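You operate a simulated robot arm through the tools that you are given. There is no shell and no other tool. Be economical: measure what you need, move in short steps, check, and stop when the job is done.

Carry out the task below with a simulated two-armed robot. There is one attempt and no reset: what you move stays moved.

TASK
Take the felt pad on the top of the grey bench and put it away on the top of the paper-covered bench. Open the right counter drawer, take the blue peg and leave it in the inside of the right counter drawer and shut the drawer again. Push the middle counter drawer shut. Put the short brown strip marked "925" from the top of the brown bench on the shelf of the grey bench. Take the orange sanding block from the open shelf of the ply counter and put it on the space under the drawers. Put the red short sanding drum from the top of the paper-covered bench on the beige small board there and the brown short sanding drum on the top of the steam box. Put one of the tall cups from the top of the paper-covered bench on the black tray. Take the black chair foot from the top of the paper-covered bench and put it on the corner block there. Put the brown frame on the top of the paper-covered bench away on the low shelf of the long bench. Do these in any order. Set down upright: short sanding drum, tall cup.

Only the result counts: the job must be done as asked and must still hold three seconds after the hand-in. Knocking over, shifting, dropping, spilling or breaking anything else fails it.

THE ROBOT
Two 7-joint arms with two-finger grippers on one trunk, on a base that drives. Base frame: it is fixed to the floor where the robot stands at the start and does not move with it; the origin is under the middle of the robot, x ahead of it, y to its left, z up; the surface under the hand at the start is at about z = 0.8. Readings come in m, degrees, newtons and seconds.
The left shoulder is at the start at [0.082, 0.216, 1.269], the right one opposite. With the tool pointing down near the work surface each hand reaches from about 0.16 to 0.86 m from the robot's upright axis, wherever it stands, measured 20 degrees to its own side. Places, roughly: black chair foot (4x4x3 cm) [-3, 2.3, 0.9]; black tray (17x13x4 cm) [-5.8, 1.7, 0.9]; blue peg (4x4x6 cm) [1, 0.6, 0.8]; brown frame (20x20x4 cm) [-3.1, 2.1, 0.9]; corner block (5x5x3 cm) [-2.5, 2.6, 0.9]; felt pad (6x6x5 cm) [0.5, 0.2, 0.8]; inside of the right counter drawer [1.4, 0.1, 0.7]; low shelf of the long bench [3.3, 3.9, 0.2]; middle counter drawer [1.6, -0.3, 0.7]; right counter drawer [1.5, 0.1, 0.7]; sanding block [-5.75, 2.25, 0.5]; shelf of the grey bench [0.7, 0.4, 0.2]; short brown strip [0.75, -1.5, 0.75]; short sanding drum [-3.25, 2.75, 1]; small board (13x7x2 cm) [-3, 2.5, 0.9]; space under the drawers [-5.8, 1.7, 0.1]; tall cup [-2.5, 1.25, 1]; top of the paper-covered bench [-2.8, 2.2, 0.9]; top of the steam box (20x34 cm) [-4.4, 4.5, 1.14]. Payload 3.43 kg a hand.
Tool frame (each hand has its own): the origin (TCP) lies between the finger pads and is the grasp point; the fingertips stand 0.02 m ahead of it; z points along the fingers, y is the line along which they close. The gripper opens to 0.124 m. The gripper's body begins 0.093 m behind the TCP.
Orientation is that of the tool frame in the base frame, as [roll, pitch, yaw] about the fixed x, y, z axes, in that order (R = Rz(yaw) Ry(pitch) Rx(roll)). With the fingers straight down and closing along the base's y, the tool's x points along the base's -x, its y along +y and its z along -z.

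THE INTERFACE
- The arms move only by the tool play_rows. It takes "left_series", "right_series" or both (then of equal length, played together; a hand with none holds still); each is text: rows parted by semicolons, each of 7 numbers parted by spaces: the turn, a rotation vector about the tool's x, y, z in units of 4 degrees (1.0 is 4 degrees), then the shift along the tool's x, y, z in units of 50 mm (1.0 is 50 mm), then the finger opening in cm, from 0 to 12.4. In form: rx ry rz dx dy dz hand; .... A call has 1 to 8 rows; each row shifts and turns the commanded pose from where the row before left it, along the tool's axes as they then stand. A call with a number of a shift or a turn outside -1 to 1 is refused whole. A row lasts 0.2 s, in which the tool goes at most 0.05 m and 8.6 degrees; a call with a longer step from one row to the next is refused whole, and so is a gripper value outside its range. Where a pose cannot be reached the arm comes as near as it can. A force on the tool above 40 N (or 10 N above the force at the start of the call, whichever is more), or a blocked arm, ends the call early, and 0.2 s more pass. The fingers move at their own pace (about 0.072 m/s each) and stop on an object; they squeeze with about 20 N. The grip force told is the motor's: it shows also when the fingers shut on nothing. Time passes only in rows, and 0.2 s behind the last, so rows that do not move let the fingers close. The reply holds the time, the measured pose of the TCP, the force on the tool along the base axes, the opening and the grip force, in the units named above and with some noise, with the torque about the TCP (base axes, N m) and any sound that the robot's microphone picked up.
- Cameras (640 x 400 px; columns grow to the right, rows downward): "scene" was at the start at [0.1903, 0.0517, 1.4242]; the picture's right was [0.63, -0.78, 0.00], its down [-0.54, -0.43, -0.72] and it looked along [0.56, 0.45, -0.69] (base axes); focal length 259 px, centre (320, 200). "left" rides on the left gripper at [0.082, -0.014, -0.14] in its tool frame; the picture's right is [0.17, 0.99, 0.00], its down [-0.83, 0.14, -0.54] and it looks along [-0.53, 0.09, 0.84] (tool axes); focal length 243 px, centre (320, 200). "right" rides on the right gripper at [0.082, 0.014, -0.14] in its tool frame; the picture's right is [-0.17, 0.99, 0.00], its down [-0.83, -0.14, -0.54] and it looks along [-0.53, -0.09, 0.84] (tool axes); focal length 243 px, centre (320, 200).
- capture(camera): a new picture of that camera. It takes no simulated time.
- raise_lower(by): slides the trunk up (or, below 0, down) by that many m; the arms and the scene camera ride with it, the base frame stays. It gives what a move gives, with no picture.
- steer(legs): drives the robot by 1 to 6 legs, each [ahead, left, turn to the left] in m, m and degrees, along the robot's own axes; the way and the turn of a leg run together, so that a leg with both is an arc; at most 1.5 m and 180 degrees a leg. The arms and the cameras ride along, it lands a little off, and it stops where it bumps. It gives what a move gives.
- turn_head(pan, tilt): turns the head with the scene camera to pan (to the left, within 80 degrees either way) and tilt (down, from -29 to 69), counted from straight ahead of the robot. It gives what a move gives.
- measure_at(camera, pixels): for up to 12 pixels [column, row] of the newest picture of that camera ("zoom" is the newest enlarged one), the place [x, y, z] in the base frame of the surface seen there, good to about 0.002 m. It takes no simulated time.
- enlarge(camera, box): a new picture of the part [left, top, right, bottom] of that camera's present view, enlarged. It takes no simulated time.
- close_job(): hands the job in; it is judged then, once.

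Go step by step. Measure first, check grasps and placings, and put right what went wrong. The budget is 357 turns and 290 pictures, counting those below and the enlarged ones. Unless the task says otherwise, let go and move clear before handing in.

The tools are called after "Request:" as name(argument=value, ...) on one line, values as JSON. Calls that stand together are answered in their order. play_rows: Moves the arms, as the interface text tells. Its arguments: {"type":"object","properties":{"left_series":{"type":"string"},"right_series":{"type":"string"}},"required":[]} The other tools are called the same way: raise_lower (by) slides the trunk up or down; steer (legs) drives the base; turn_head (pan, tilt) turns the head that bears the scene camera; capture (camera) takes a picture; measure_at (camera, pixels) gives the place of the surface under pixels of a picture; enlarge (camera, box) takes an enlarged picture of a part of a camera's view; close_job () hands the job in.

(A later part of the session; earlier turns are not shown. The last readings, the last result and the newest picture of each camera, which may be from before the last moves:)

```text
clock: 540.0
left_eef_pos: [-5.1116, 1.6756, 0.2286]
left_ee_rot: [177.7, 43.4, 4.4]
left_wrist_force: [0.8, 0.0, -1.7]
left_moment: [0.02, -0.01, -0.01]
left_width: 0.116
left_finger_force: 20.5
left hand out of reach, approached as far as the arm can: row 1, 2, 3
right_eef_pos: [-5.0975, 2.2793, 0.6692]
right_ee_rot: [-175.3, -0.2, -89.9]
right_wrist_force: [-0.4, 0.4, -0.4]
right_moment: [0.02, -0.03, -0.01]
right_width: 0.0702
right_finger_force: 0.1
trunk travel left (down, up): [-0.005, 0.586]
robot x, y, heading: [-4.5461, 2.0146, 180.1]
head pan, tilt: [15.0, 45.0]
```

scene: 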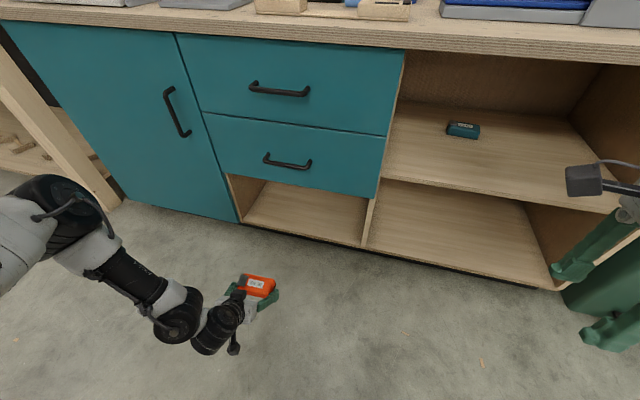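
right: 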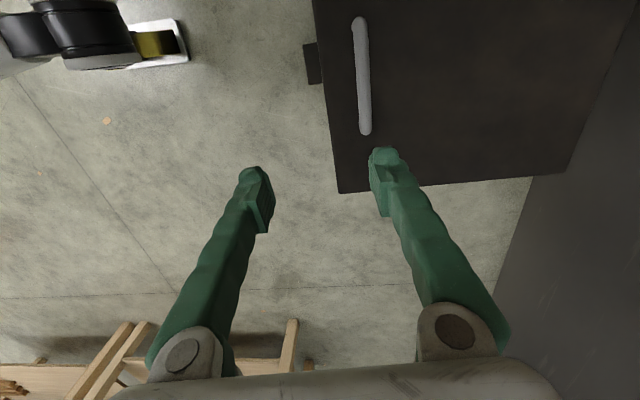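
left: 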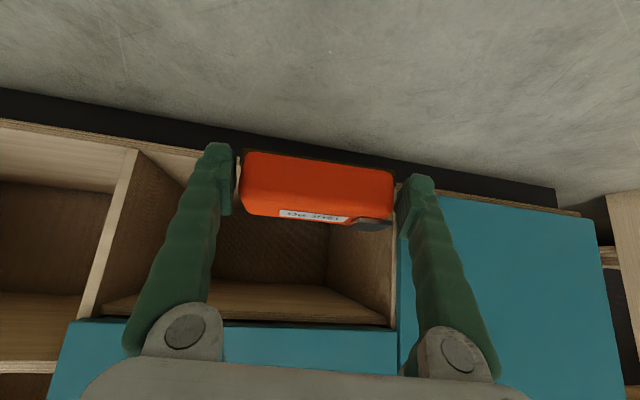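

The left arm's downward reach is limiting. A smaller tilt (38°) keeps the wrist higher, so I'll reduce tilt while drawing in and lowering.

Request:
play_rows(left_series="0 0.75 0 0 -0.25 0 9; 0 0.75 0 0.5 -0.25 0.05 9; 0 0 0 0.6 0 0.05 9; 0 0 0 0.6 0 0.05 9; 0 0 0 0.5 0 0.05 9")

Request:
capture(camera="scene")

```text
clock: 541.2
left_eef_pos: [-5.0697, 1.6796, 0.2106]
left_ee_rot: [177.8, 37.4, 4.8]
left_wrist_force: [0.2, -1.5, -0.2]
left_moment: [0.0, -0.01, 0.02]
left_width: 0.1154
left_finger_force: 19.6
left hand out of reach, approached as far as the arm can: row 3, 4, 5
right_eef_pos: [-5.0974, 2.2806, 0.6686]
right_ee_rot: [-175.2, -0.3, -89.9]
right_wrist_force: [0.3, -0.4, -0.4]
right_moment: [0.02, -0.02, 0.0]
right_width: 0.0701
right_finger_force: 0.1
trunk travel left (down, up): [-0.005, 0.586]
robot x, y, heading: [-4.5501, 2.0157, 179.9]
head pan, tilt: [15.0, 45.0]
```

```text
138 pictures are left
```

scene: 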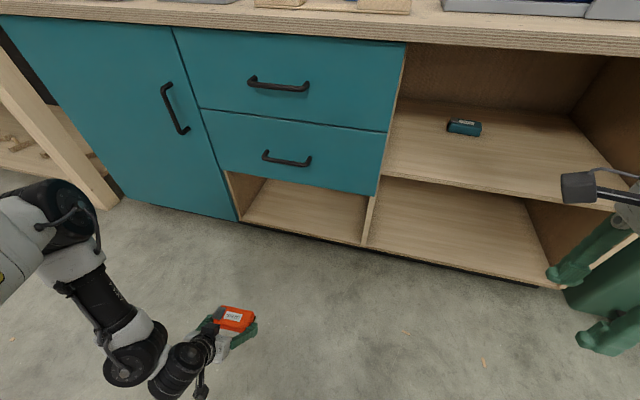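

Still limited at z 0.21. Try moving the hand further outward (−y), which eased the left wrist before, then down.

Request:
play_rows(left_series="0 0 0 0 0.8 0 9; 0 0 0 0 0.8 0 9; 0 0 0 0.4 0 0.5 9; 0 0 0 0.4 0 0.5 9")

```text
clock: 542.2
left_eef_pos: [-5.0707, 1.5899, 0.1782]
left_ee_rot: [177.7, 37.4, 4.7]
left_wrist_force: [0.1, -0.7, -1.5]
left_moment: [-0.01, -0.01, -0.02]
left_width: 0.1152
left_finger_force: 20.3
left hand out of reach, approached as far as the arm can: row 4
right_eef_pos: [-5.0975, 2.2791, 0.6693]
right_ee_rot: [-175.3, -0.1, -89.8]
right_wrist_force: [-0.9, 0.2, 0.0]
right_moment: [0.03, -0.01, -0.02]
right_width: 0.0703
right_finger_force: 0.1
trunk travel left (down, up): [-0.005, 0.586]
robot x, y, heading: [-4.5507, 2.0132, 180.0]
head pan, tilt: [15.0, 45.0]
```

That helps. More outward, then down.

Request:
play_rows(left_series="0 0 0 0 0.8 0 9; 0 0 0 0 0.8 0 9; 0 0 0 0 0.8 0 9; 0 0 0 0.35 0 0.4 9; 0 0 0 0.35 0 0.4 9")

```text
clock: 543.5
left_eef_pos: [-5.0694, 1.4746, 0.1717]
left_ee_rot: [177.9, 37.4, 4.7]
left_wrist_force: [0.3, -1.1, -1.4]
left_moment: [0.0, -0.03, 0.01]
left_width: 0.1155
left_finger_force: 20.4
left hand out of reach, approached as far as the arm can: row 4, 5
right_eef_pos: [-5.0973, 2.2796, 0.6698]
right_ee_rot: [-175.2, -0.2, -89.8]
right_wrist_force: [-0.1, 0.0, -0.5]
right_moment: [0.02, -0.03, 0.01]
right_width: 0.0701
right_finger_force: 0.0
trunk travel left (down, up): [-0.005, 0.586]
robot x, y, heading: [-4.5455, 2.015, 180.0]
head pan, tilt: [15.0, 45.0]
```

Request:
play_rows(left_series="0 0 0 0.5 -0.6 -0.25 9; 0 0 0 0.5 -0.6 -0.25 9; 0 0 0 0.5 -0.2 0.05 9; 0 0 0 0.4 0 0.2 9; 0 0 0 0.2 0 0.2 9")

```text
clock: 544.6
left_eef_pos: [-5.0437, 1.5436, 0.1879]
left_ee_rot: [177.9, 37.4, 4.8]
left_wrist_force: [0.0, -0.7, -0.5]
left_moment: [-0.04, -0.03, -0.01]
left_width: 0.1154
left_finger_force: 20.1
left hand out of reach, approached as far as the arm can: row 1, 2, 3, 4, 5
right_eef_pos: [-5.0972, 2.279, 0.6693]
right_ee_rot: [-175.3, -0.2, -89.9]
right_wrist_force: [-0.3, 0.7, -0.6]
right_moment: [-0.01, -0.01, 0.0]
right_width: 0.0704
right_finger_force: 0.1
trunk travel left (down, up): [-0.005, 0.586]
robot x, y, heading: [-4.545, 2.0158, 179.8]
head pan, tilt: [15.0, 45.0]
```

Reduce tilt to ~25°, which lifts the wrist further, then go down.

Request:
play_rows(left_series="0 0.8 0 0 0.1 0 9; 0 0.8 0 0 0.1 0 9; 0 0.8 0 0 0.1 0 9; 0 0.7 0 0 0 0.3 9; 0 0 0 0.2 0 0.4 9; 0 0 0 0.2 0 0.4 9")

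```text
clock: 546.0
left_eef_pos: [-5.0481, 1.5255, 0.1276]
left_ee_rot: [178.1, 25.2, 5.1]
left_wrist_force: [0.4, -0.6, -0.4]
left_moment: [0.06, 0.0, 0.03]
left_width: 0.115
left_finger_force: 20.4
right_eef_pos: [-5.0983, 2.28, 0.6686]
right_ee_rot: [-175.2, -0.2, -89.9]
right_wrist_force: [0.5, 0.0, 0.0]
right_moment: [0.0, -0.04, 0.0]
right_width: 0.0701
right_finger_force: 0.0
trunk travel left (down, up): [-0.005, 0.586]
robot x, y, heading: [-4.5503, 2.0201, 180.1]
head pan, tilt: [15.0, 45.0]
```

z 0.128 reached at 25° tilt. Before driving in I must tuck the right hand low and close so it won't hit the counter; also raise the left slightly.

Request:
play_rows(left_series="0 0 0 -0.2 0 -0.5 9; 0 0 0 0 0 0 9; 0 0 0 0 0 0 9; 0 0 0 0 0 0 9; 0 0 0 0 0 0 9; 0 0 0 0 0 0 9; 0 0 0 0 0 0 9; 0 0 0 0 0 0 9", right_series="-0.6 0 0 0 0 0.95 4; -0.6 0 0 0 0 0.95 4; 0 0 0 0 0 0.95 4; 0 0 0 0 0 0.95 4; 0 0 0 0 0 0.95 4; 0 0 0 0 0 0.95 4; 0 0 0 0 0 0.95 4; 0 0 0 0 0 0.95 4")

Request:
play_rows(right_series="0 0 0 0 -0.9 0 4; 0 0 0 0 -0.9 0 4; 0 0 0 0 -0.9 0 4; 0 0 0 0 -0.9 0 4; 0 0 0 0 -0.9 0 4")

```text
clock: 547.9
left_eef_pos: [-5.0474, 1.528, 0.1559]
left_ee_rot: [178.1, 25.2, 5.0]
left_wrist_force: [0.9, 1.3, -0.9]
left_moment: [0.02, 0.02, 0.01]
left_width: 0.115
left_finger_force: 20.2
right_eef_pos: [-5.0916, 2.2789, 0.2886]
right_ee_rot: [179.9, -0.3, -89.9]
right_wrist_force: [0.0, 0.1, 0.4]
right_moment: [0.01, 0.02, 0.02]
right_width: 0.04
right_finger_force: 0.0
trunk travel left (down, up): [-0.005, 0.586]
robot x, y, heading: [-4.5448, 2.0157, 179.9]
head pan, tilt: [15.0, 45.0]
```

```text
clock: 549.0
left_eef_pos: [-5.0466, 1.5283, 0.155]
left_ee_rot: [178.1, 25.1, 5.3]
left_wrist_force: [-0.1, 0.6, -0.9]
left_moment: [0.0, 0.02, -0.02]
left_width: 0.115
left_finger_force: 20.3
right_eef_pos: [-4.8662, 2.278, 0.2882]
right_ee_rot: [179.9, -0.2, -89.9]
right_wrist_force: [0.4, -0.6, 0.5]
right_moment: [0.03, 0.03, 0.0]
right_width: 0.0402
right_finger_force: 0.1
trunk travel left (down, up): [-0.005, 0.586]
robot x, y, heading: [-4.5447, 2.0141, 179.9]
head pan, tilt: [15.0, 45.0]
```

Right hand tucked. Strafe right 0.2 m and look at both elbows.

Request:
steer(legs=[[0, -0.2, 0], [0.25, 0, 0]])

Request:
turn_head(pan=0, tilt=50)

Request:
capture(camera="scene")

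```text
clock: 554.1
left_eef_pos: [-5.2974, 1.726, 0.1552]
left_ee_rot: [178.1, 25.2, 5.5]
left_wrist_force: [0.2, 0.2, -1.2]
left_moment: [0.0, -0.04, 0.0]
left_width: 0.1147
left_finger_force: 20.0
right_eef_pos: [-5.1205, 2.4767, 0.2884]
right_ee_rot: [-180.0, -0.3, -89.6]
right_wrist_force: [-1.2, -0.1, 1.3]
right_moment: [-0.02, -0.03, -0.02]
right_width: 0.0401
right_finger_force: 0.1
trunk travel left (down, up): [-0.005, 0.586]
robot x, y, heading: [-4.7987, 2.2169, -179.8]
head pan, tilt: [15.0, 45.0]
```

```text
clock: 554.8
left_eef_pos: [-5.2978, 1.7261, 0.1554]
left_ee_rot: [178.1, 25.3, 5.3]
left_wrist_force: [0.7, 0.3, -2.5]
left_moment: [-0.02, -0.04, -0.01]
left_width: 0.1145
left_finger_force: 20.1
right_eef_pos: [-5.1202, 2.4759, 0.2885]
right_ee_rot: [180.0, -0.2, -89.6]
right_wrist_force: [-0.9, -0.4, -0.1]
right_moment: [0.02, 0.0, 0.0]
right_width: 0.0398
right_finger_force: 0.0
trunk travel left (down, up): [-0.005, 0.586]
robot x, y, heading: [-4.8007, 2.2168, -179.8]
head pan, tilt: [0.0, 50.0]
```

```text
137 pictures are left
```

scene: 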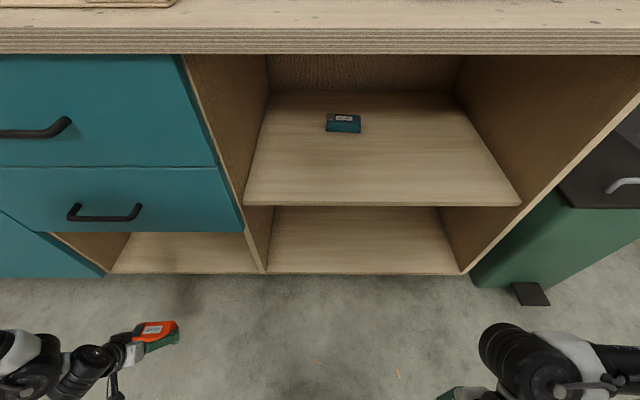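

Request:
measure_at(camera="scene", pixels=[[500, 335], [530, 345], [530, 295], [520, 285], [155, 330], [90, 350], [40, 365], [200, 265], [105, 215]])

```text
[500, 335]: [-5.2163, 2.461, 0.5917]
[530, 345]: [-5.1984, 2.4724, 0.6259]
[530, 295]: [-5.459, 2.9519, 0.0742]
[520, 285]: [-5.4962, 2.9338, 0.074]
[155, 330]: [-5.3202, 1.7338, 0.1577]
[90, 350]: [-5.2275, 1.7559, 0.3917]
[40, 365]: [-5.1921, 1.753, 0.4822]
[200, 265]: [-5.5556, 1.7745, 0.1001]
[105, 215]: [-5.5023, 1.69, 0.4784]
```

Clearances look OK. Drive in 0.24 m slowly.

Request:
steer(legs=[[0.24, 0, 0]])

Request:
turn_head(pan=25, tilt=60)

Request:
capture(camera="scene")

Request:
capture(camera="left")

```text
clock: 556.5
left_eef_pos: [-5.4398, 1.7167, 0.1487]
left_ee_rot: [177.5, 23.6, 5.8]
left_wrist_force: [-0.5, 0.2, -0.9]
left_moment: [0.01, -0.03, 0.01]
left_width: 0.1146
left_finger_force: 19.9
right_eef_pos: [-5.2919, 2.4739, 0.2891]
right_ee_rot: [179.9, -0.3, -89.1]
right_wrist_force: [0.3, -0.1, 0.3]
right_moment: [0.02, -0.05, -0.01]
right_width: 0.0402
right_finger_force: 0.0
trunk travel left (down, up): [-0.005, 0.586]
robot x, y, heading: [-4.9667, 2.2187, -179.0]
head pan, tilt: [0.0, 50.0]
stopped in leg 1: the robot was blocked; the commanded pose is now the measured one
```

```text
clock: 557.4
left_eef_pos: [-5.4404, 1.7178, 0.1493]
left_ee_rot: [177.5, 23.6, 5.7]
left_wrist_force: [-0.7, -0.6, -1.2]
left_moment: [0.0, -0.01, 0.03]
left_width: 0.1144
left_finger_force: 19.9
right_eef_pos: [-5.2922, 2.4734, 0.2907]
right_ee_rot: [179.7, -0.2, -89.0]
right_wrist_force: [-0.7, -0.7, -0.1]
right_moment: [0.0, -0.01, -0.03]
right_width: 0.0398
right_finger_force: 0.0
trunk travel left (down, up): [-0.005, 0.586]
robot x, y, heading: [-4.9665, 2.2158, -179.3]
head pan, tilt: [25.0, 60.0]
```

```text
136 pictures are left
```

scene: 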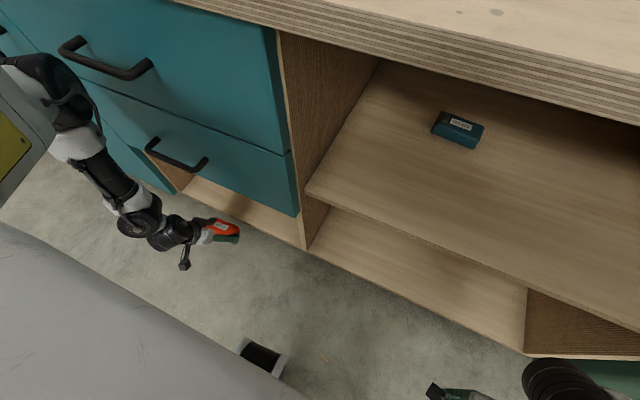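

```text
135 pictures are left
```

left: 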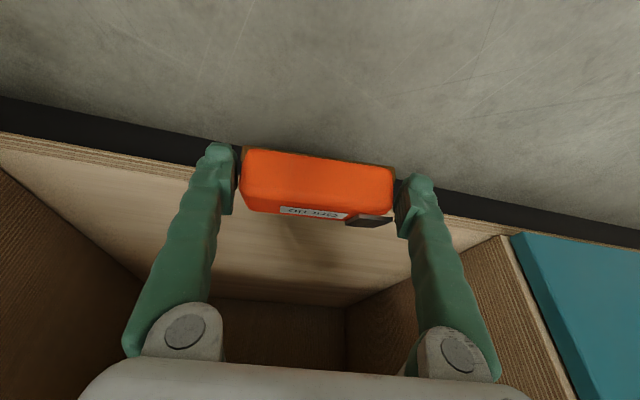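

The left elbow touched the drawer front. Back off 8 cm, move the hand forward and inward relative to the body (tucking the elbow), then compensate by strafing.

Request:
steer(legs=[[-0.08, 0, 0.7]])

Request:
play_rows(left_series="0 0 0 -0.3 -0.6 0.15 9; 0 0 0 -0.3 -0.6 0.15 9; 0 0 0 -0.3 -0.6 0.15 9; 0 0 0 -0.3 -0.6 0.15 9; 0 0 0 -0.3 0 0.15 9; 0 0 0 -0.3 0 0.15 9")

Request:
capture(camera="scene")

```text
clock: 558.5
left_eef_pos: [-5.3565, 1.7128, 0.1484]
left_ee_rot: [177.6, 23.6, 6.4]
left_wrist_force: [-0.4, 0.3, -0.7]
left_moment: [0.06, 0.01, 0.04]
left_width: 0.1146
left_finger_force: 20.1
right_eef_pos: [-5.2153, 2.4716, 0.2892]
right_ee_rot: [179.9, -0.2, -88.5]
right_wrist_force: [0.1, -0.1, 0.1]
right_moment: [0.02, 0.0, 0.0]
right_width: 0.0401
right_finger_force: 0.0
trunk travel left (down, up): [-0.005, 0.586]
robot x, y, heading: [-4.8902, 2.2189, -178.7]
head pan, tilt: [25.0, 60.0]
```

```text
clock: 560.0
left_eef_pos: [-5.4714, 1.8189, 0.1378]
left_ee_rot: [177.7, 23.5, 6.3]
left_wrist_force: [-0.6, 0.4, -1.4]
left_moment: [0.01, -0.03, -0.01]
left_width: 0.1142
left_finger_force: 19.6
right_eef_pos: [-5.2159, 2.4705, 0.2875]
right_ee_rot: [179.9, -0.2, -88.5]
right_wrist_force: [-0.7, 0.1, -0.3]
right_moment: [-0.01, -0.02, -0.03]
right_width: 0.0401
right_finger_force: 0.1
trunk travel left (down, up): [-0.005, 0.586]
robot x, y, heading: [-4.8879, 2.216, -178.8]
head pan, tilt: [25.0, 60.0]
```

```text
134 pictures are left
```

scene: 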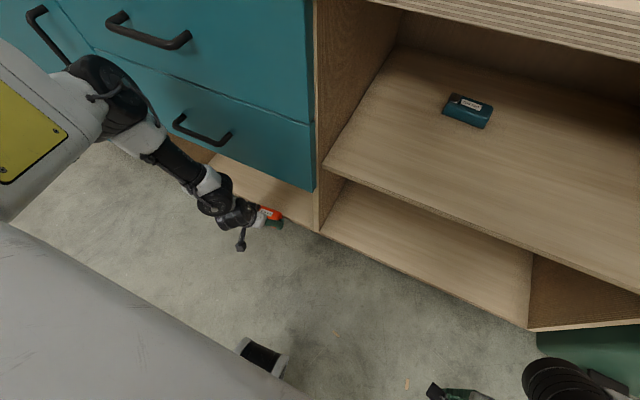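

Good. Measure the elbow's clearance to the drawers and handles.

Request:
measure_at(camera="scene", pixels=[[110, 62], [140, 90], [165, 125], [185, 42], [205, 135], [215, 170], [225, 185], [120, 40], [145, 42]])

Request:
play_rows(left_series="0 0 0 -0.1 0 -0.25 9; 0 0 0 0 0 0 9")

```text
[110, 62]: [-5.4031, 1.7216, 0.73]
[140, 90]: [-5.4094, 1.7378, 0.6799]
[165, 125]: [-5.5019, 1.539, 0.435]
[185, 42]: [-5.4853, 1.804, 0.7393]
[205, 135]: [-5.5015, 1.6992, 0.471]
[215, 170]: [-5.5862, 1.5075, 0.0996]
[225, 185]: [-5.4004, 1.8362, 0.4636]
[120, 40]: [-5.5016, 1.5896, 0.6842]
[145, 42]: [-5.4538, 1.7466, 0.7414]
```

```text
clock: 560.5
left_eef_pos: [-5.4719, 1.8208, 0.1523]
left_ee_rot: [177.6, 23.6, 6.5]
left_wrist_force: [-0.3, -0.7, -0.4]
left_moment: [-0.02, -0.04, 0.0]
left_width: 0.1142
left_finger_force: 20.5
right_eef_pos: [-5.2161, 2.4715, 0.2884]
right_ee_rot: [179.9, -0.2, -88.5]
right_wrist_force: [0.2, -0.5, -0.1]
right_moment: [0.02, -0.02, 0.01]
right_width: 0.04
right_finger_force: 0.2
trunk travel left (down, up): [-0.005, 0.586]
robot x, y, heading: [-4.886, 2.2162, -178.7]
head pan, tilt: [25.0, 60.0]
```

Elbow clearance to the upper drawer's handle is ~4.5 cm. Try extending the arm 4 cm first (raising tilt slightly), then creep forward.

Request:
play_rows(left_series="0 -0.8 0 -0.3 0 0.1 9; 0 -0.8 0 -0.3 0 0.15 9; 0 -0.8 0 -0.25 0 0.15 9")

```text
clock: 561.4
left_eef_pos: [-5.5184, 1.8125, 0.1554]
left_ee_rot: [177.4, 33.2, 5.9]
left_wrist_force: [-0.5, 0.0, -1.0]
left_moment: [-0.01, -0.03, 0.0]
left_width: 0.1142
left_finger_force: 19.8
left hand out of reach, approached as far as the arm can: row 3
right_eef_pos: [-5.2145, 2.4719, 0.2885]
right_ee_rot: [179.9, -0.1, -88.5]
right_wrist_force: [-0.1, 0.5, 0.6]
right_moment: [0.0, 0.0, -0.02]
right_width: 0.0402
right_finger_force: 0.0
trunk travel left (down, up): [-0.005, 0.586]
robot x, y, heading: [-4.8907, 2.216, -178.6]
head pan, tilt: [25.0, 60.0]
```

Now at x −5.518. Creep the base 4 cm forward.

Request:
steer(legs=[[0.045, 0, 0]])

Request:
capture(camera="left")

Request:
enlarge(camera="scene", box=[80, 20, 340, 280])

```text
clock: 562.5
left_eef_pos: [-5.5563, 1.8113, 0.1536]
left_ee_rot: [177.3, 32.5, 5.9]
left_wrist_force: [0.0, -0.4, -1.1]
left_moment: [0.02, -0.03, 0.01]
left_width: 0.114
left_finger_force: 20.1
right_eef_pos: [-5.2624, 2.4698, 0.2891]
right_ee_rot: [179.8, -0.2, -88.4]
right_wrist_force: [0.2, -0.4, -0.7]
right_moment: [0.01, 0.0, -0.02]
right_width: 0.0403
right_finger_force: 0.0
trunk travel left (down, up): [-0.005, 0.586]
robot x, y, heading: [-4.9343, 2.2178, -178.6]
head pan, tilt: [25.0, 60.0]
stopped in leg 1: the robot was blocked; the commanded pose is now the measured one
```

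```text
133 pictures are left
```

left: 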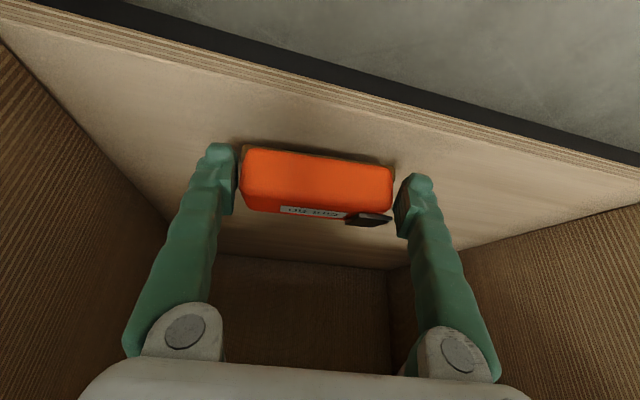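

```text
1.54 times, centred on (210, 150) of scene
```

zoom: 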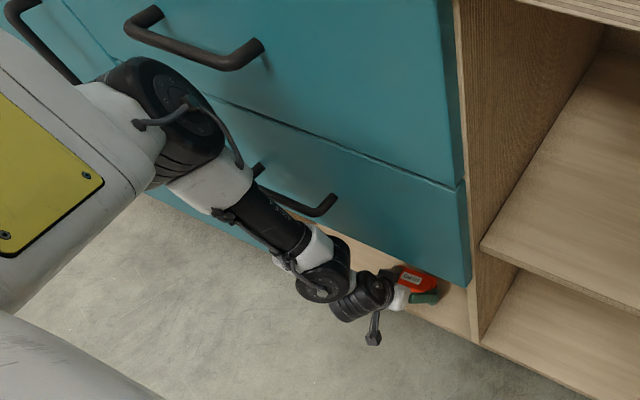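

The block is over the shelf floor, inside the front edge. Lower it until contact.

Request:
play_rows(left_series="0 0 0 0.12 0 0.18 9; 0 0 0 0.12 0 0.18 9")

Request:
capture(camera="left")

```text
clock: 563.1
left_eef_pos: [-5.5567, 1.8114, 0.1523]
left_ee_rot: [177.3, 32.5, 6.0]
left_wrist_force: [0.2, -1.0, -1.0]
left_moment: [0.01, -0.02, 0.02]
left_width: 0.114
left_finger_force: 20.4
left hand out of reach, approached as far as the arm can: row 1, 2
right_eef_pos: [-5.2629, 2.4711, 0.2883]
right_ee_rot: [179.8, -0.2, -88.4]
right_wrist_force: [-0.2, -0.1, -0.3]
right_moment: [-0.01, 0.02, 0.01]
right_width: 0.0401
right_finger_force: 0.1
trunk travel left (down, up): [-0.005, 0.586]
robot x, y, heading: [-4.9315, 2.2191, -178.6]
head pan, tilt: [25.0, 60.0]
```

```text
131 pictures are left
```

left: 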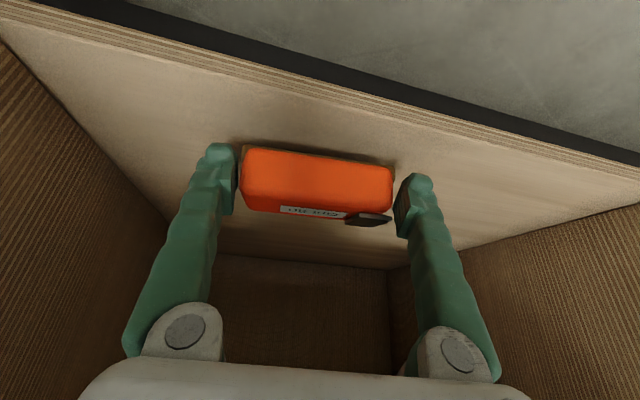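

Reduce the tilt a little and draw back 2 cm to gain downward reach.

Request:
play_rows(left_series="0 0.7 0 0.15 0 -0.1 9; 0 0.7 0 0.2 0 0.05 9; 0 0 0 0.12 0 0.2 9; 0 0 0 0.05 0 0.15 9")

```text
clock: 564.1
left_eef_pos: [-5.5346, 1.8052, 0.1436]
left_ee_rot: [177.4, 27.0, 6.3]
left_wrist_force: [0.1, 0.2, -0.4]
left_moment: [0.02, -0.02, 0.01]
left_width: 0.114
left_finger_force: 19.6
left hand out of reach, approached as far as the arm can: row 3, 4
right_eef_pos: [-5.2617, 2.4699, 0.2912]
right_ee_rot: [179.5, -0.4, -88.4]
right_wrist_force: [0.1, 0.1, -0.1]
right_moment: [-0.01, 0.0, 0.0]
right_width: 0.04
right_finger_force: 0.2
trunk travel left (down, up): [-0.005, 0.586]
robot x, y, heading: [-4.9339, 2.2159, -178.6]
head pan, tilt: [25.0, 60.0]
```

By geometry the block's lower edge is only ~4 mm above the floor, centre at x≈−5.54. Release here.

Request:
play_rows(left_series="0 0 0 0 0 0 11.8; 0 0 0 0 0 0 12.4; 0 0 0 0 0 0 12.4; 0 0 0 0 0 0 12.4")

Request:
capture(camera="left")

```text
clock: 565.1
left_eef_pos: [-5.533, 1.805, 0.1427]
left_ee_rot: [177.5, 27.0, 6.2]
left_wrist_force: [-0.7, 0.9, -0.3]
left_moment: [-0.03, 0.03, 0.02]
left_width: 0.1242
left_finger_force: 0.1
right_eef_pos: [-5.2611, 2.4697, 0.2911]
right_ee_rot: [179.6, -0.3, -88.4]
right_wrist_force: [-0.5, -0.6, 0.6]
right_moment: [0.0, -0.01, -0.02]
right_width: 0.0402
right_finger_force: 0.0
trunk travel left (down, up): [-0.005, 0.586]
robot x, y, heading: [-4.9351, 2.2168, -178.7]
head pan, tilt: [25.0, 60.0]
```

```text
130 pictures are left
```

left: 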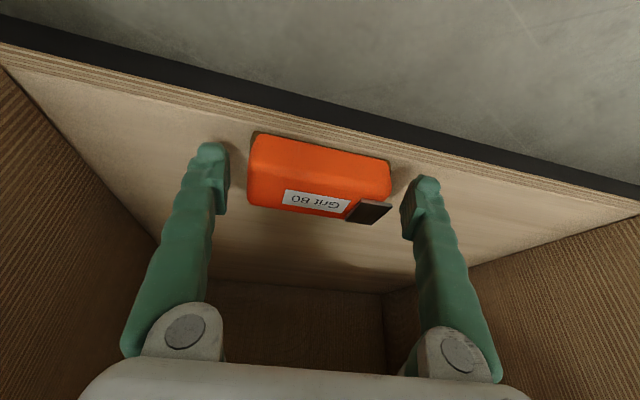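

The block lies flat just inside the front edge. Withdraw along the tool, then measure and nudge it further in.

Request:
play_rows(left_series="0 0 0 0 0 -0.5 12.4; 0 0 0 0.3 0 -0.6 12.4; 0 0 0 0.6 0 -0.6 12.4")

Request:
steer(legs=[[-0.12, 0, 0]])

Request:
capture(camera="left")

Request:
capture(camera="scene")

```text
clock: 565.9
left_eef_pos: [-5.463, 1.8214, 0.198]
left_ee_rot: [177.6, 27.0, 6.1]
left_wrist_force: [-0.1, 0.2, -0.5]
left_moment: [0.02, 0.0, 0.02]
left_width: 0.124
left_finger_force: 0.1
right_eef_pos: [-5.2614, 2.4705, 0.2886]
right_ee_rot: [179.8, -0.2, -88.5]
right_wrist_force: [-0.2, -0.3, -0.1]
right_moment: [0.03, -0.01, 0.04]
right_width: 0.0399
right_finger_force: 0.0
trunk travel left (down, up): [-0.005, 0.586]
robot x, y, heading: [-4.9374, 2.218, -178.6]
head pan, tilt: [25.0, 60.0]
```

```text
clock: 567.2
left_eef_pos: [-5.3424, 1.8231, 0.197]
left_ee_rot: [177.5, 27.0, 6.2]
left_wrist_force: [-0.1, -0.1, -0.2]
left_moment: [-0.02, 0.0, -0.01]
left_width: 0.1237
left_finger_force: 0.0
right_eef_pos: [-5.1433, 2.4732, 0.289]
right_ee_rot: [179.8, -0.1, -88.5]
right_wrist_force: [0.0, 0.2, -0.2]
right_moment: [-0.01, -0.01, -0.01]
right_width: 0.0403
right_finger_force: 0.0
trunk travel left (down, up): [-0.005, 0.586]
robot x, y, heading: [-4.814, 2.2175, -178.6]
head pan, tilt: [25.0, 60.0]
```

```text
129 pictures are left
```

left: 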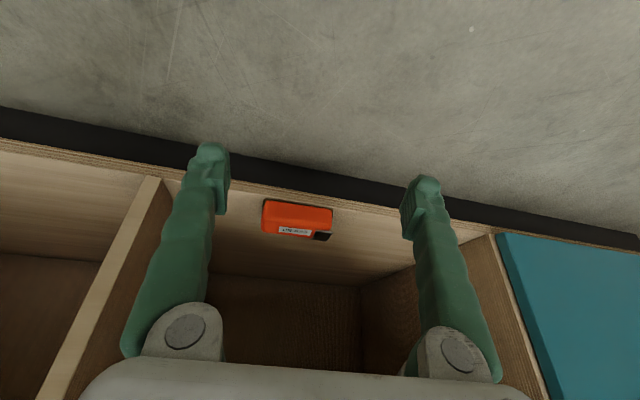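

```text
128 pictures are left
```

scene: 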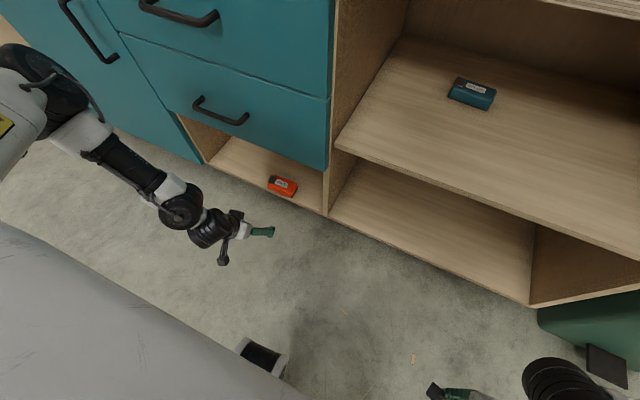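

Request:
measure_at(camera="left", pixels=[[265, 203], [331, 210], [298, 222], [265, 230], [327, 238], [300, 198], [300, 190]])

Request:
measure_at(camera="scene", pixels=[[282, 186], [270, 188], [294, 194], [272, 178], [296, 184], [285, 200], [300, 205]])

```text
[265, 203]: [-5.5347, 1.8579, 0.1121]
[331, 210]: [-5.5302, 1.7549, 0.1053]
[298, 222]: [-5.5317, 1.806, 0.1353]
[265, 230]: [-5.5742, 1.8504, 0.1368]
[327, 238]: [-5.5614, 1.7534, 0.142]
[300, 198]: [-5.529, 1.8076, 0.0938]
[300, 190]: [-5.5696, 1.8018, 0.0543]
```

```text
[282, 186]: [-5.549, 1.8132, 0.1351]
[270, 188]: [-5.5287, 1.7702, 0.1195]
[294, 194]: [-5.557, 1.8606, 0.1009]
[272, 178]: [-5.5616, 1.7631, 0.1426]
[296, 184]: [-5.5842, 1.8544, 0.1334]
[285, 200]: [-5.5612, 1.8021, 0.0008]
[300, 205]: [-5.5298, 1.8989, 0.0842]
```

The block's front is flush with the shelf edge (x −5.53). Close the fingers, lower in front of it and push it ~3 cm in.

Request:
play_rows(left_series="0 0 0 0 0.33 0 0; 0 -0.5 0 -0.38 0 0.5 0; 0 -0.5 0 -0.38 0 0.5 0; 0 0 0 -0.38 0 0.5 0; 0 0 0 0 0 0.1 0; 0 0 0 0 0 0 0; 0 0 0 0 0 0 0")

Request:
capture(camera="left")

```text
clock: 568.8
left_eef_pos: [-5.4276, 1.7947, 0.1562]
left_ee_rot: [177.4, 30.9, 5.9]
left_wrist_force: [0.0, 0.5, 0.4]
left_moment: [0.04, -0.02, 0.02]
left_width: 0.0
left_finger_force: 20.0
right_eef_pos: [-5.1441, 2.4734, 0.2886]
right_ee_rot: [179.8, -0.2, -88.5]
right_wrist_force: [0.2, -0.1, -0.4]
right_moment: [0.0, -0.01, -0.03]
right_width: 0.0399
right_finger_force: 0.1
trunk travel left (down, up): [-0.005, 0.586]
robot x, y, heading: [-4.8167, 2.2215, -178.9]
head pan, tilt: [25.0, 60.0]
```

```text
127 pictures are left
```

left: 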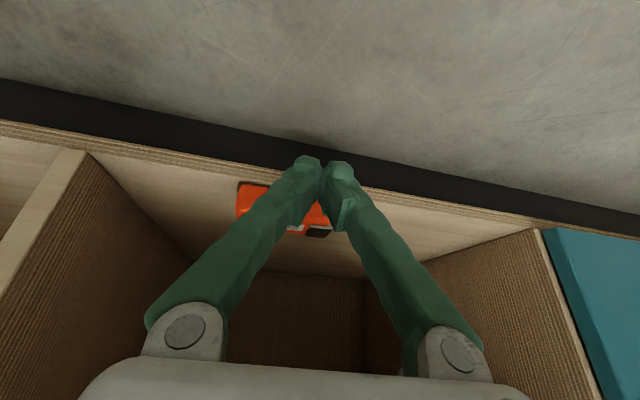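

Fingertips are slightly high; lower ~1.5 cm with a small draw-in and less tilt. Also centre on the block (y≈1.806).

Request:
play_rows(left_series="0 0.6 0 0.3 -0.2 0 0; 0 0.6 0 0.25 -0.1 0.15 0; 0 0 0 0.1 0 0.2 0")

Request:
steer(legs=[[0.08, 0, 0]])

Request:
capture(camera="left")

```text
clock: 569.6
left_eef_pos: [-5.409, 1.8055, 0.1369]
left_ee_rot: [177.6, 26.1, 6.2]
left_wrist_force: [-0.1, 0.2, 0.6]
left_moment: [0.01, 0.03, 0.0]
left_width: 0.0
left_finger_force: 20.1
left hand out of reach, approached as far as the arm can: row 2, 3
right_eef_pos: [-5.1433, 2.4733, 0.2886]
right_ee_rot: [179.9, -0.2, -88.5]
right_wrist_force: [0.0, -0.1, 0.7]
right_moment: [0.0, -0.03, 0.03]
right_width: 0.0402
right_finger_force: 0.0
trunk travel left (down, up): [-0.005, 0.586]
robot x, y, heading: [-4.8142, 2.2212, -178.3]
head pan, tilt: [25.0, 60.0]
```

```text
clock: 570.8
left_eef_pos: [-5.4877, 1.8038, 0.1353]
left_ee_rot: [177.6, 26.1, 6.2]
left_wrist_force: [-0.4, 0.2, -0.1]
left_moment: [-0.02, -0.01, 0.04]
left_width: 0.0003
left_finger_force: 19.8
right_eef_pos: [-5.2228, 2.4698, 0.2895]
right_ee_rot: [179.8, -0.1, -88.5]
right_wrist_force: [-0.3, 0.3, 0.1]
right_moment: [0.01, 0.0, 0.02]
right_width: 0.04
right_finger_force: 0.0
trunk travel left (down, up): [-0.005, 0.586]
robot x, y, heading: [-4.894, 2.2125, -178.7]
head pan, tilt: [25.0, 60.0]
```

```text
126 pictures are left
```

left: 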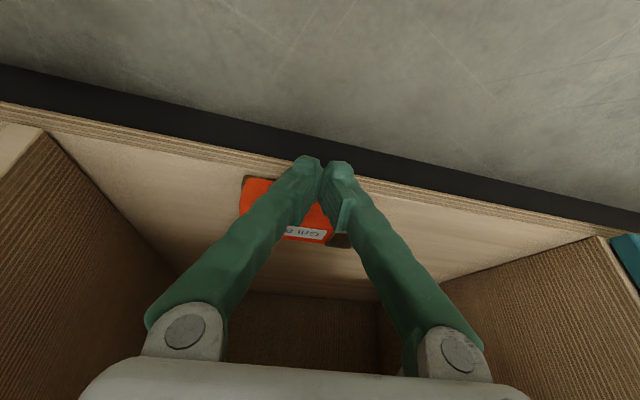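

Good height (tips z≈0.117). Push forward 4–5 cm more.

Request:
steer(legs=[[0.045, 0, 0]])

Request:
play_rows(left_series="0 0 0 -0.3 0 0.08 0; 0 0 0 -0.2 0 0.05 0")

Request:
capture(camera="left")

```text
clock: 571.9
left_eef_pos: [-5.5211, 1.8023, 0.1317]
left_ee_rot: [177.6, 25.2, 6.2]
left_wrist_force: [-0.2, 1.0, -0.1]
left_moment: [0.03, 0.03, 0.02]
left_width: 0.0
left_finger_force: 19.8
right_eef_pos: [-5.2709, 2.4689, 0.2891]
right_ee_rot: [179.8, -0.2, -88.5]
right_wrist_force: [-0.3, 0.1, 0.9]
right_moment: [-0.03, -0.01, -0.02]
right_width: 0.04
right_finger_force: 0.0
trunk travel left (down, up): [-0.005, 0.586]
robot x, y, heading: [-4.942, 2.2156, -178.2]
head pan, tilt: [25.0, 60.0]
stopped in leg 1: the robot was blocked; the commanded pose is now the measured one
```

```text
clock: 572.7
left_eef_pos: [-5.5199, 1.802, 0.1254]
left_ee_rot: [177.5, 23.1, 5.8]
left_wrist_force: [-0.4, 0.2, -0.5]
left_moment: [0.01, 0.01, 0.05]
left_width: 0.0
left_finger_force: 19.9
right_eef_pos: [-5.2684, 2.4704, 0.2897]
right_ee_rot: [179.6, -0.2, -88.1]
right_wrist_force: [-0.5, 0.3, 0.6]
right_moment: [-0.01, -0.03, 0.03]
right_width: 0.0401
right_finger_force: 0.0
trunk travel left (down, up): [-0.005, 0.586]
robot x, y, heading: [-4.9365, 2.2156, -178.3]
head pan, tilt: [25.0, 60.0]
stopped in row 2 (left hand): the arm was blocked; the commanded pose is now the measured one
```

```text
125 pictures are left
```

left: 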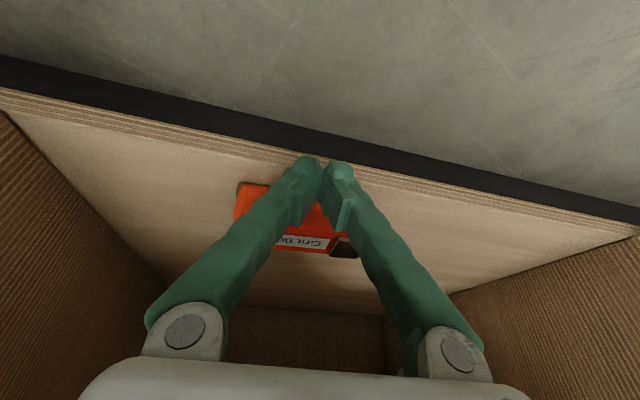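

It moved in about 1.5 cm — enough. Withdraw and verify.

Request:
play_rows(left_series="0 0 0 0.8 0 -0.35 0; 0 0 0 0.4 0 -0.5 0")

Request:
steer(legs=[[-0.35, 0, -1.5]])

Request:
capture(camera="scene")

```text
clock: 573.3
left_eef_pos: [-5.4504, 1.8102, 0.1462]
left_ee_rot: [177.6, 23.3, 5.9]
left_wrist_force: [-0.1, -0.4, -0.5]
left_moment: [0.01, 0.0, 0.02]
left_width: 0.0
left_finger_force: 20.0
left hand out of reach, approached as far as the arm can: row 1
right_eef_pos: [-5.2685, 2.4701, 0.2895]
right_ee_rot: [179.7, -0.2, -88.2]
right_wrist_force: [-0.1, 0.3, 0.2]
right_moment: [-0.02, 0.01, 0.03]
right_width: 0.0399
right_finger_force: 0.1
trunk travel left (down, up): [-0.005, 0.586]
robot x, y, heading: [-4.937, 2.2164, -178.4]
head pan, tilt: [25.0, 60.0]
```

```text
clock: 576.0
left_eef_pos: [-5.1106, 1.8309, 0.1461]
left_ee_rot: [177.6, 23.2, 4.1]
left_wrist_force: [0.0, 0.2, 0.6]
left_moment: [0.02, 0.0, 0.04]
left_width: 0.0001
left_finger_force: 20.0
right_eef_pos: [-4.9119, 2.4845, 0.2897]
right_ee_rot: [179.8, -0.2, -89.9]
right_wrist_force: [0.7, 0.2, -0.1]
right_moment: [0.02, -0.01, 0.01]
right_width: 0.0398
right_finger_force: 0.1
trunk travel left (down, up): [-0.005, 0.586]
robot x, y, heading: [-4.5895, 2.2238, -179.9]
head pan, tilt: [25.0, 60.0]
```

```text
124 pictures are left
```

scene: 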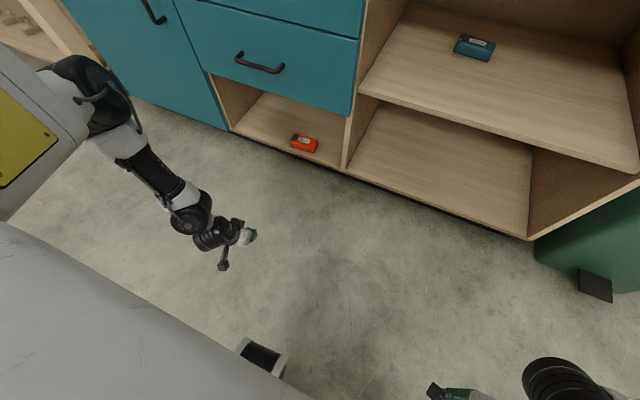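

Orange block is well inside the space under the drawers. Now raise the trunk and bring both arms back to travel poses.

Request:
raise_lower(by=0.4)

Request:
play_rows(left_series="0 0.8 0 0 0 -0.5 7; 0 0.8 0 0 0 -0.5 7; 0 0.8 0 0 0 -0.6 7; 0 0.8 0 0 0 -0.6 7; 0 0.8 0 0 0 -0.6 7; 0 0.8 0 0 0 -0.6 7; 0 0.8 0 0 0 -0.6 7; 0 0.2 0 0 0 -0.6 7", right_series="0 0 0 0 0.8 0 7; 0 0 0 0 0.8 0 7; 0 0 0 0 0.8 0 7; 0 0 0 0 0.8 0 7; 0 0 0 0 0.8 0 7; 0 0 0 0 0 -0.8 7; 0 0 0 0 0 -0.9 7; 0 0 0 0 0 -0.9 7")

Request:
play_rows(left_series="0 0 0 0 0 -0.9 7; 0 0 0 0 0 -0.9 7; 0 0 0 0 0 -0.9 7; 0 0 0 0 0 -0.9 7; 0 0 0 0 0 -0.9 7; 0 0 0 0 0 0 7", right_series="0 0 0 0 0 -0.9 7; 0 0 0 0 0 -0.9 7; 0 0 0 0 0 -0.9 7; 0 0 0 0 0 -0.9 7; 0 0 0 0 0 -0.5 7; 0 0 0 0 0 0 7")

```text
clock: 579.8
left_eef_pos: [-5.1995, 1.8308, 0.6513]
left_ee_rot: [178.8, 36.1, 4.8]
left_wrist_force: [-1.2, 1.0, 0.0]
left_moment: [0.06, 0.0, -0.03]
left_width: 0.0003
left_finger_force: 19.9
right_eef_pos: [-4.9122, 2.4846, 0.6884]
right_ee_rot: [179.9, -0.3, -89.8]
right_wrist_force: [-0.5, 0.2, 0.0]
right_moment: [0.0, -0.01, 0.01]
right_width: 0.0403
right_finger_force: 0.0
trunk travel left (down, up): [-0.405, 0.186]
robot x, y, heading: [-4.5918, 2.2238, -179.9]
head pan, tilt: [25.0, 60.0]
```

```text
clock: 581.6
left_eef_pos: [-5.1044, 1.8423, 0.8598]
left_ee_rot: [179.0, 12.9, 5.3]
left_wrist_force: [0.6, 0.6, -0.5]
left_moment: [0.01, 0.05, -0.05]
left_width: 0.0702
left_finger_force: 0.1
right_eef_pos: [-5.1106, 2.4847, 0.8216]
right_ee_rot: [179.7, -0.2, -90.0]
right_wrist_force: [1.2, 0.2, 0.0]
right_moment: [-0.01, 0.01, 0.0]
right_width: 0.0702
right_finger_force: 0.0
trunk travel left (down, up): [-0.405, 0.186]
robot x, y, heading: [-4.5871, 2.2215, -179.9]
head pan, tilt: [25.0, 60.0]
```

```text
clock: 583.0
left_eef_pos: [-5.0539, 1.8507, 1.078]
left_ee_rot: [179.0, 12.8, 5.4]
left_wrist_force: [0.1, 0.0, -0.8]
left_moment: [0.02, -0.05, 0.0]
left_width: 0.0704
left_finger_force: 0.0
right_eef_pos: [-5.1109, 2.4854, 1.0241]
right_ee_rot: [179.9, -0.2, -89.8]
right_wrist_force: [-0.2, -1.1, -0.3]
right_moment: [-0.02, -0.02, 0.0]
right_width: 0.0701
right_finger_force: 0.2
trunk travel left (down, up): [-0.405, 0.186]
robot x, y, heading: [-4.5945, 2.2254, -179.8]
head pan, tilt: [25.0, 60.0]
```

Turn around to face the paper bench's west side and look.

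Request:
steer(legs=[[0, 0, 180], [0.4, 0, 0]])

Request:
play_rows(left_series="0 0.8 0 0 0 0 7; 0 0.8 0 0 0 0 7; 0 0.8 0 0 0 0 7; 0 0.8 0 0 0 0 7")

Request:
turn_head(pan=5, tilt=35)

Request:
capture(camera="scene")

```text
clock: 596.2
left_eef_pos: [-3.7273, 2.5934, 1.0783]
left_ee_rot: [178.9, 12.9, -174.7]
left_wrist_force: [-0.5, -0.9, -0.4]
left_moment: [-0.01, -0.01, 0.0]
left_width: 0.0701
left_finger_force: 0.0
right_eef_pos: [-3.6739, 1.9591, 1.0245]
right_ee_rot: [179.7, -0.2, 90.1]
right_wrist_force: [0.0, 0.5, -0.4]
right_moment: [0.02, 0.0, -0.01]
right_width: 0.07
right_finger_force: 0.2
trunk travel left (down, up): [-0.405, 0.186]
robot x, y, heading: [-4.1954, 2.2245, 0.1]
head pan, tilt: [25.0, 60.0]
```

```text
clock: 597.2
left_eef_pos: [-3.7277, 2.592, 1.077]
left_ee_rot: [179.0, -0.1, -174.6]
left_wrist_force: [0.8, -0.9, -0.5]
left_moment: [0.03, -0.02, 0.0]
left_width: 0.07
left_finger_force: 0.1
right_eef_pos: [-3.6738, 1.9588, 1.0255]
right_ee_rot: [179.9, -0.2, 90.1]
right_wrist_force: [-1.1, -0.5, 0.6]
right_moment: [0.04, 0.01, -0.01]
right_width: 0.0702
right_finger_force: 0.0
trunk travel left (down, up): [-0.405, 0.186]
robot x, y, heading: [-4.1929, 2.2204, -0.2]
head pan, tilt: [25.0, 60.0]
```

```text
clock: 598.1
left_eef_pos: [-3.7273, 2.5941, 1.0773]
left_ee_rot: [179.0, 0.1, -174.7]
left_wrist_force: [0.7, -0.4, 0.4]
left_moment: [0.01, -0.02, 0.0]
left_width: 0.0704
left_finger_force: 0.1
right_eef_pos: [-3.6746, 1.9613, 1.0252]
right_ee_rot: [179.8, -0.2, 90.2]
right_wrist_force: [-1.1, 0.5, 0.1]
right_moment: [-0.01, 0.03, -0.02]
right_width: 0.0701
right_finger_force: 0.2
trunk travel left (down, up): [-0.405, 0.186]
robot x, y, heading: [-4.1976, 2.2232, -0.2]
head pan, tilt: [5.0, 35.0]
```

```text
123 pictures are left
```

scene: 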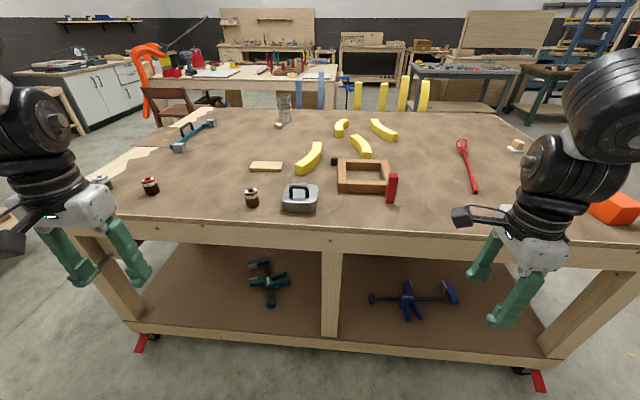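

Good view: drums at (103,181), (150,186) red, (251,198) brown; small board (267,166); chair foot (335,160); frame (363,177). Zoom and measure.

Request:
enlarge(camera="scene", box=[80, 130, 410, 230])

Request:
measure_at(camera="scene", pixels=[[150, 181], [150, 190], [251, 191], [251, 203], [252, 166], [282, 167], [267, 163], [335, 159], [103, 178], [363, 160], [340, 190], [387, 190]])

```text
1.94 times, centred on (245, 180) of scene
```

zoom: 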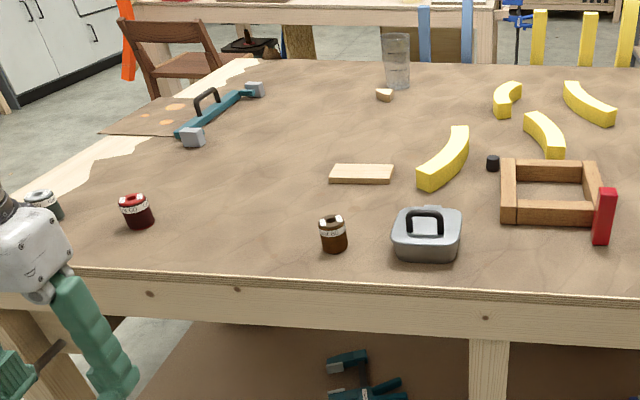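

```text
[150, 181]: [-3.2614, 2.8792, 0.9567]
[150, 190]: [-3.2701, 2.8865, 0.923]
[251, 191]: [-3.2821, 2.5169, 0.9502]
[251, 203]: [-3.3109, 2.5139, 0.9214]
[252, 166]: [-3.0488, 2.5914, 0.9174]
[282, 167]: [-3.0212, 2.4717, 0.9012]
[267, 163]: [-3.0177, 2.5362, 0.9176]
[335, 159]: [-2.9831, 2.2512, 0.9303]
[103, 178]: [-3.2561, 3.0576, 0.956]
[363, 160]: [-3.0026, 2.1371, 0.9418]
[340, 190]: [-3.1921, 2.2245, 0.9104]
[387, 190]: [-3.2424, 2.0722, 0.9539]
```

Red drum ≈ (−3.25,2.88), brown drum ≈ (−3.295,2.515), both z 0.90–0.957; small board centre ≈ (−3.03,2.533), top 0.9175. Go to the red drum.

Request:
steer(legs=[[0, 0.87, 0.2], [0.36, 0, 0]])

Request:
capture(camera="right")

Request:
capture(camera="scene")

```text
clock: 612.3
left_eef_pos: [-3.375, 3.4673, 1.0775]
left_ee_rot: [179.0, 0.0, -174.1]
left_wrist_force: [0.7, -0.4, 0.3]
left_moment: [0.01, -0.01, -0.03]
left_width: 0.0702
left_finger_force: 0.0
right_eef_pos: [-3.3161, 2.8338, 1.0255]
right_ee_rot: [179.7, -0.1, 90.5]
right_wrist_force: [-0.8, -0.4, 1.2]
right_moment: [0.02, 0.02, -0.01]
right_width: 0.0701
right_finger_force: 0.1
trunk travel left (down, up): [-0.405, 0.186]
robot x, y, heading: [-3.84, 3.098, 0.6]
head pan, tilt: [5.0, 35.0]
```

```text
121 pictures are left
```

right: 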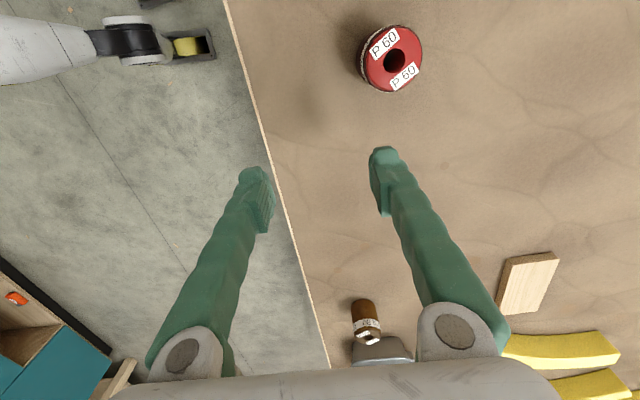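

```text
120 pictures are left
```

scene: 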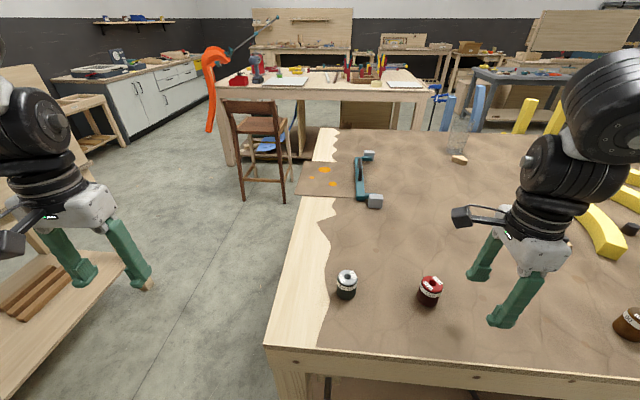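

Red drum top in the right picture at (392,58). Measure its rim.

Request:
measure_at(camera="right", pixels=[[366, 62], [418, 55], [390, 88], [397, 30], [382, 50], [408, 65]])

Request:
play_rows(right_series="0 0 0 0.5 0.7 0 9; 0 0 0 0.45 0.65 0 9")

Request:
capture(camera="right")

```text
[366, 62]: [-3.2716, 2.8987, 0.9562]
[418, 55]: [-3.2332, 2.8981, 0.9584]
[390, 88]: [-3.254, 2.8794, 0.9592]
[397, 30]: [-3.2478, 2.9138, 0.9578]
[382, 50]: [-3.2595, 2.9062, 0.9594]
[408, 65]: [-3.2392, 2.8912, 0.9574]
```

```text
clock: 612.9
left_eef_pos: [-3.3723, 3.4682, 1.0768]
left_ee_rot: [179.1, -0.1, -174.1]
left_wrist_force: [-0.4, -0.7, -0.1]
left_moment: [-0.01, 0.05, 0.0]
left_width: 0.0701
left_finger_force: 0.1
right_eef_pos: [-3.248, 2.883, 1.0247]
right_ee_rot: [179.8, -0.1, 90.3]
right_wrist_force: [-0.4, 0.6, 0.4]
right_moment: [-0.01, 0.01, -0.01]
right_width: 0.09
right_finger_force: 0.0
trunk travel left (down, up): [-0.405, 0.186]
robot x, y, heading: [-3.8394, 3.0968, 0.2]
head pan, tilt: [5.0, 35.0]
```

```text
119 pictures are left
```

right: 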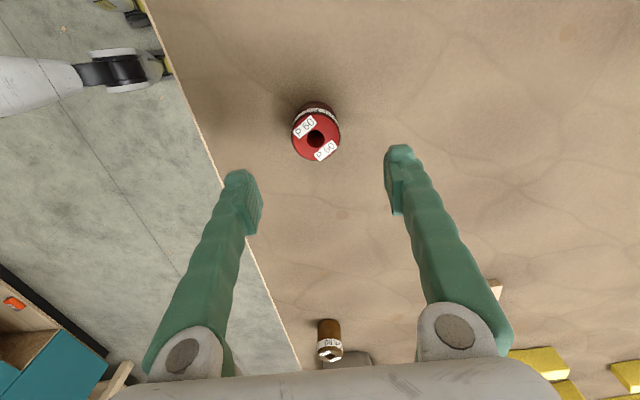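

Drum centre (−3.2525,2.8965), diameter ~3.8 cm. Align, descend and grip.

Request:
play_rows(right_series="0 0 0 0.27 -0.09 0 7; 0 0 0 0 0 0.7 7; 0 0 0 0 0 0.7 7; 0 0 0 0 0 0.4 7")

Request:
capture(camera="right")

```text
clock: 613.9
left_eef_pos: [-3.3735, 3.4668, 1.0793]
left_ee_rot: [179.1, 0.2, -174.1]
left_wrist_force: [0.2, 0.0, 0.2]
left_moment: [-0.02, 0.0, -0.02]
left_width: 0.0706
left_finger_force: 0.0
right_eef_pos: [-3.2531, 2.8962, 0.9357]
right_ee_rot: [179.7, -0.1, 90.5]
right_wrist_force: [0.3, -0.4, -0.2]
right_moment: [0.01, 0.03, 0.03]
right_width: 0.07
right_finger_force: 0.1
trunk travel left (down, up): [-0.405, 0.186]
robot x, y, heading: [-3.835, 3.0929, 0.4]
head pan, tilt: [5.0, 35.0]
```

```text
118 pictures are left
```

right: 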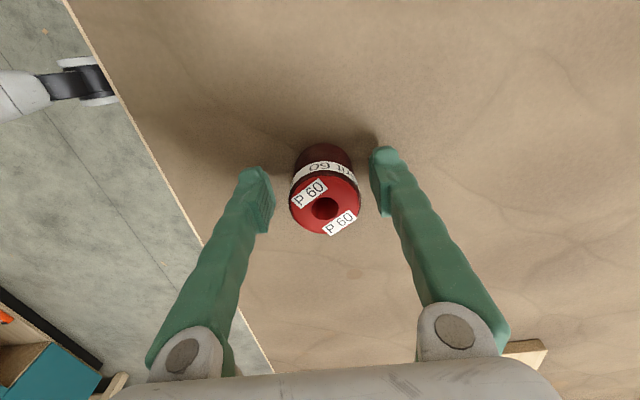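

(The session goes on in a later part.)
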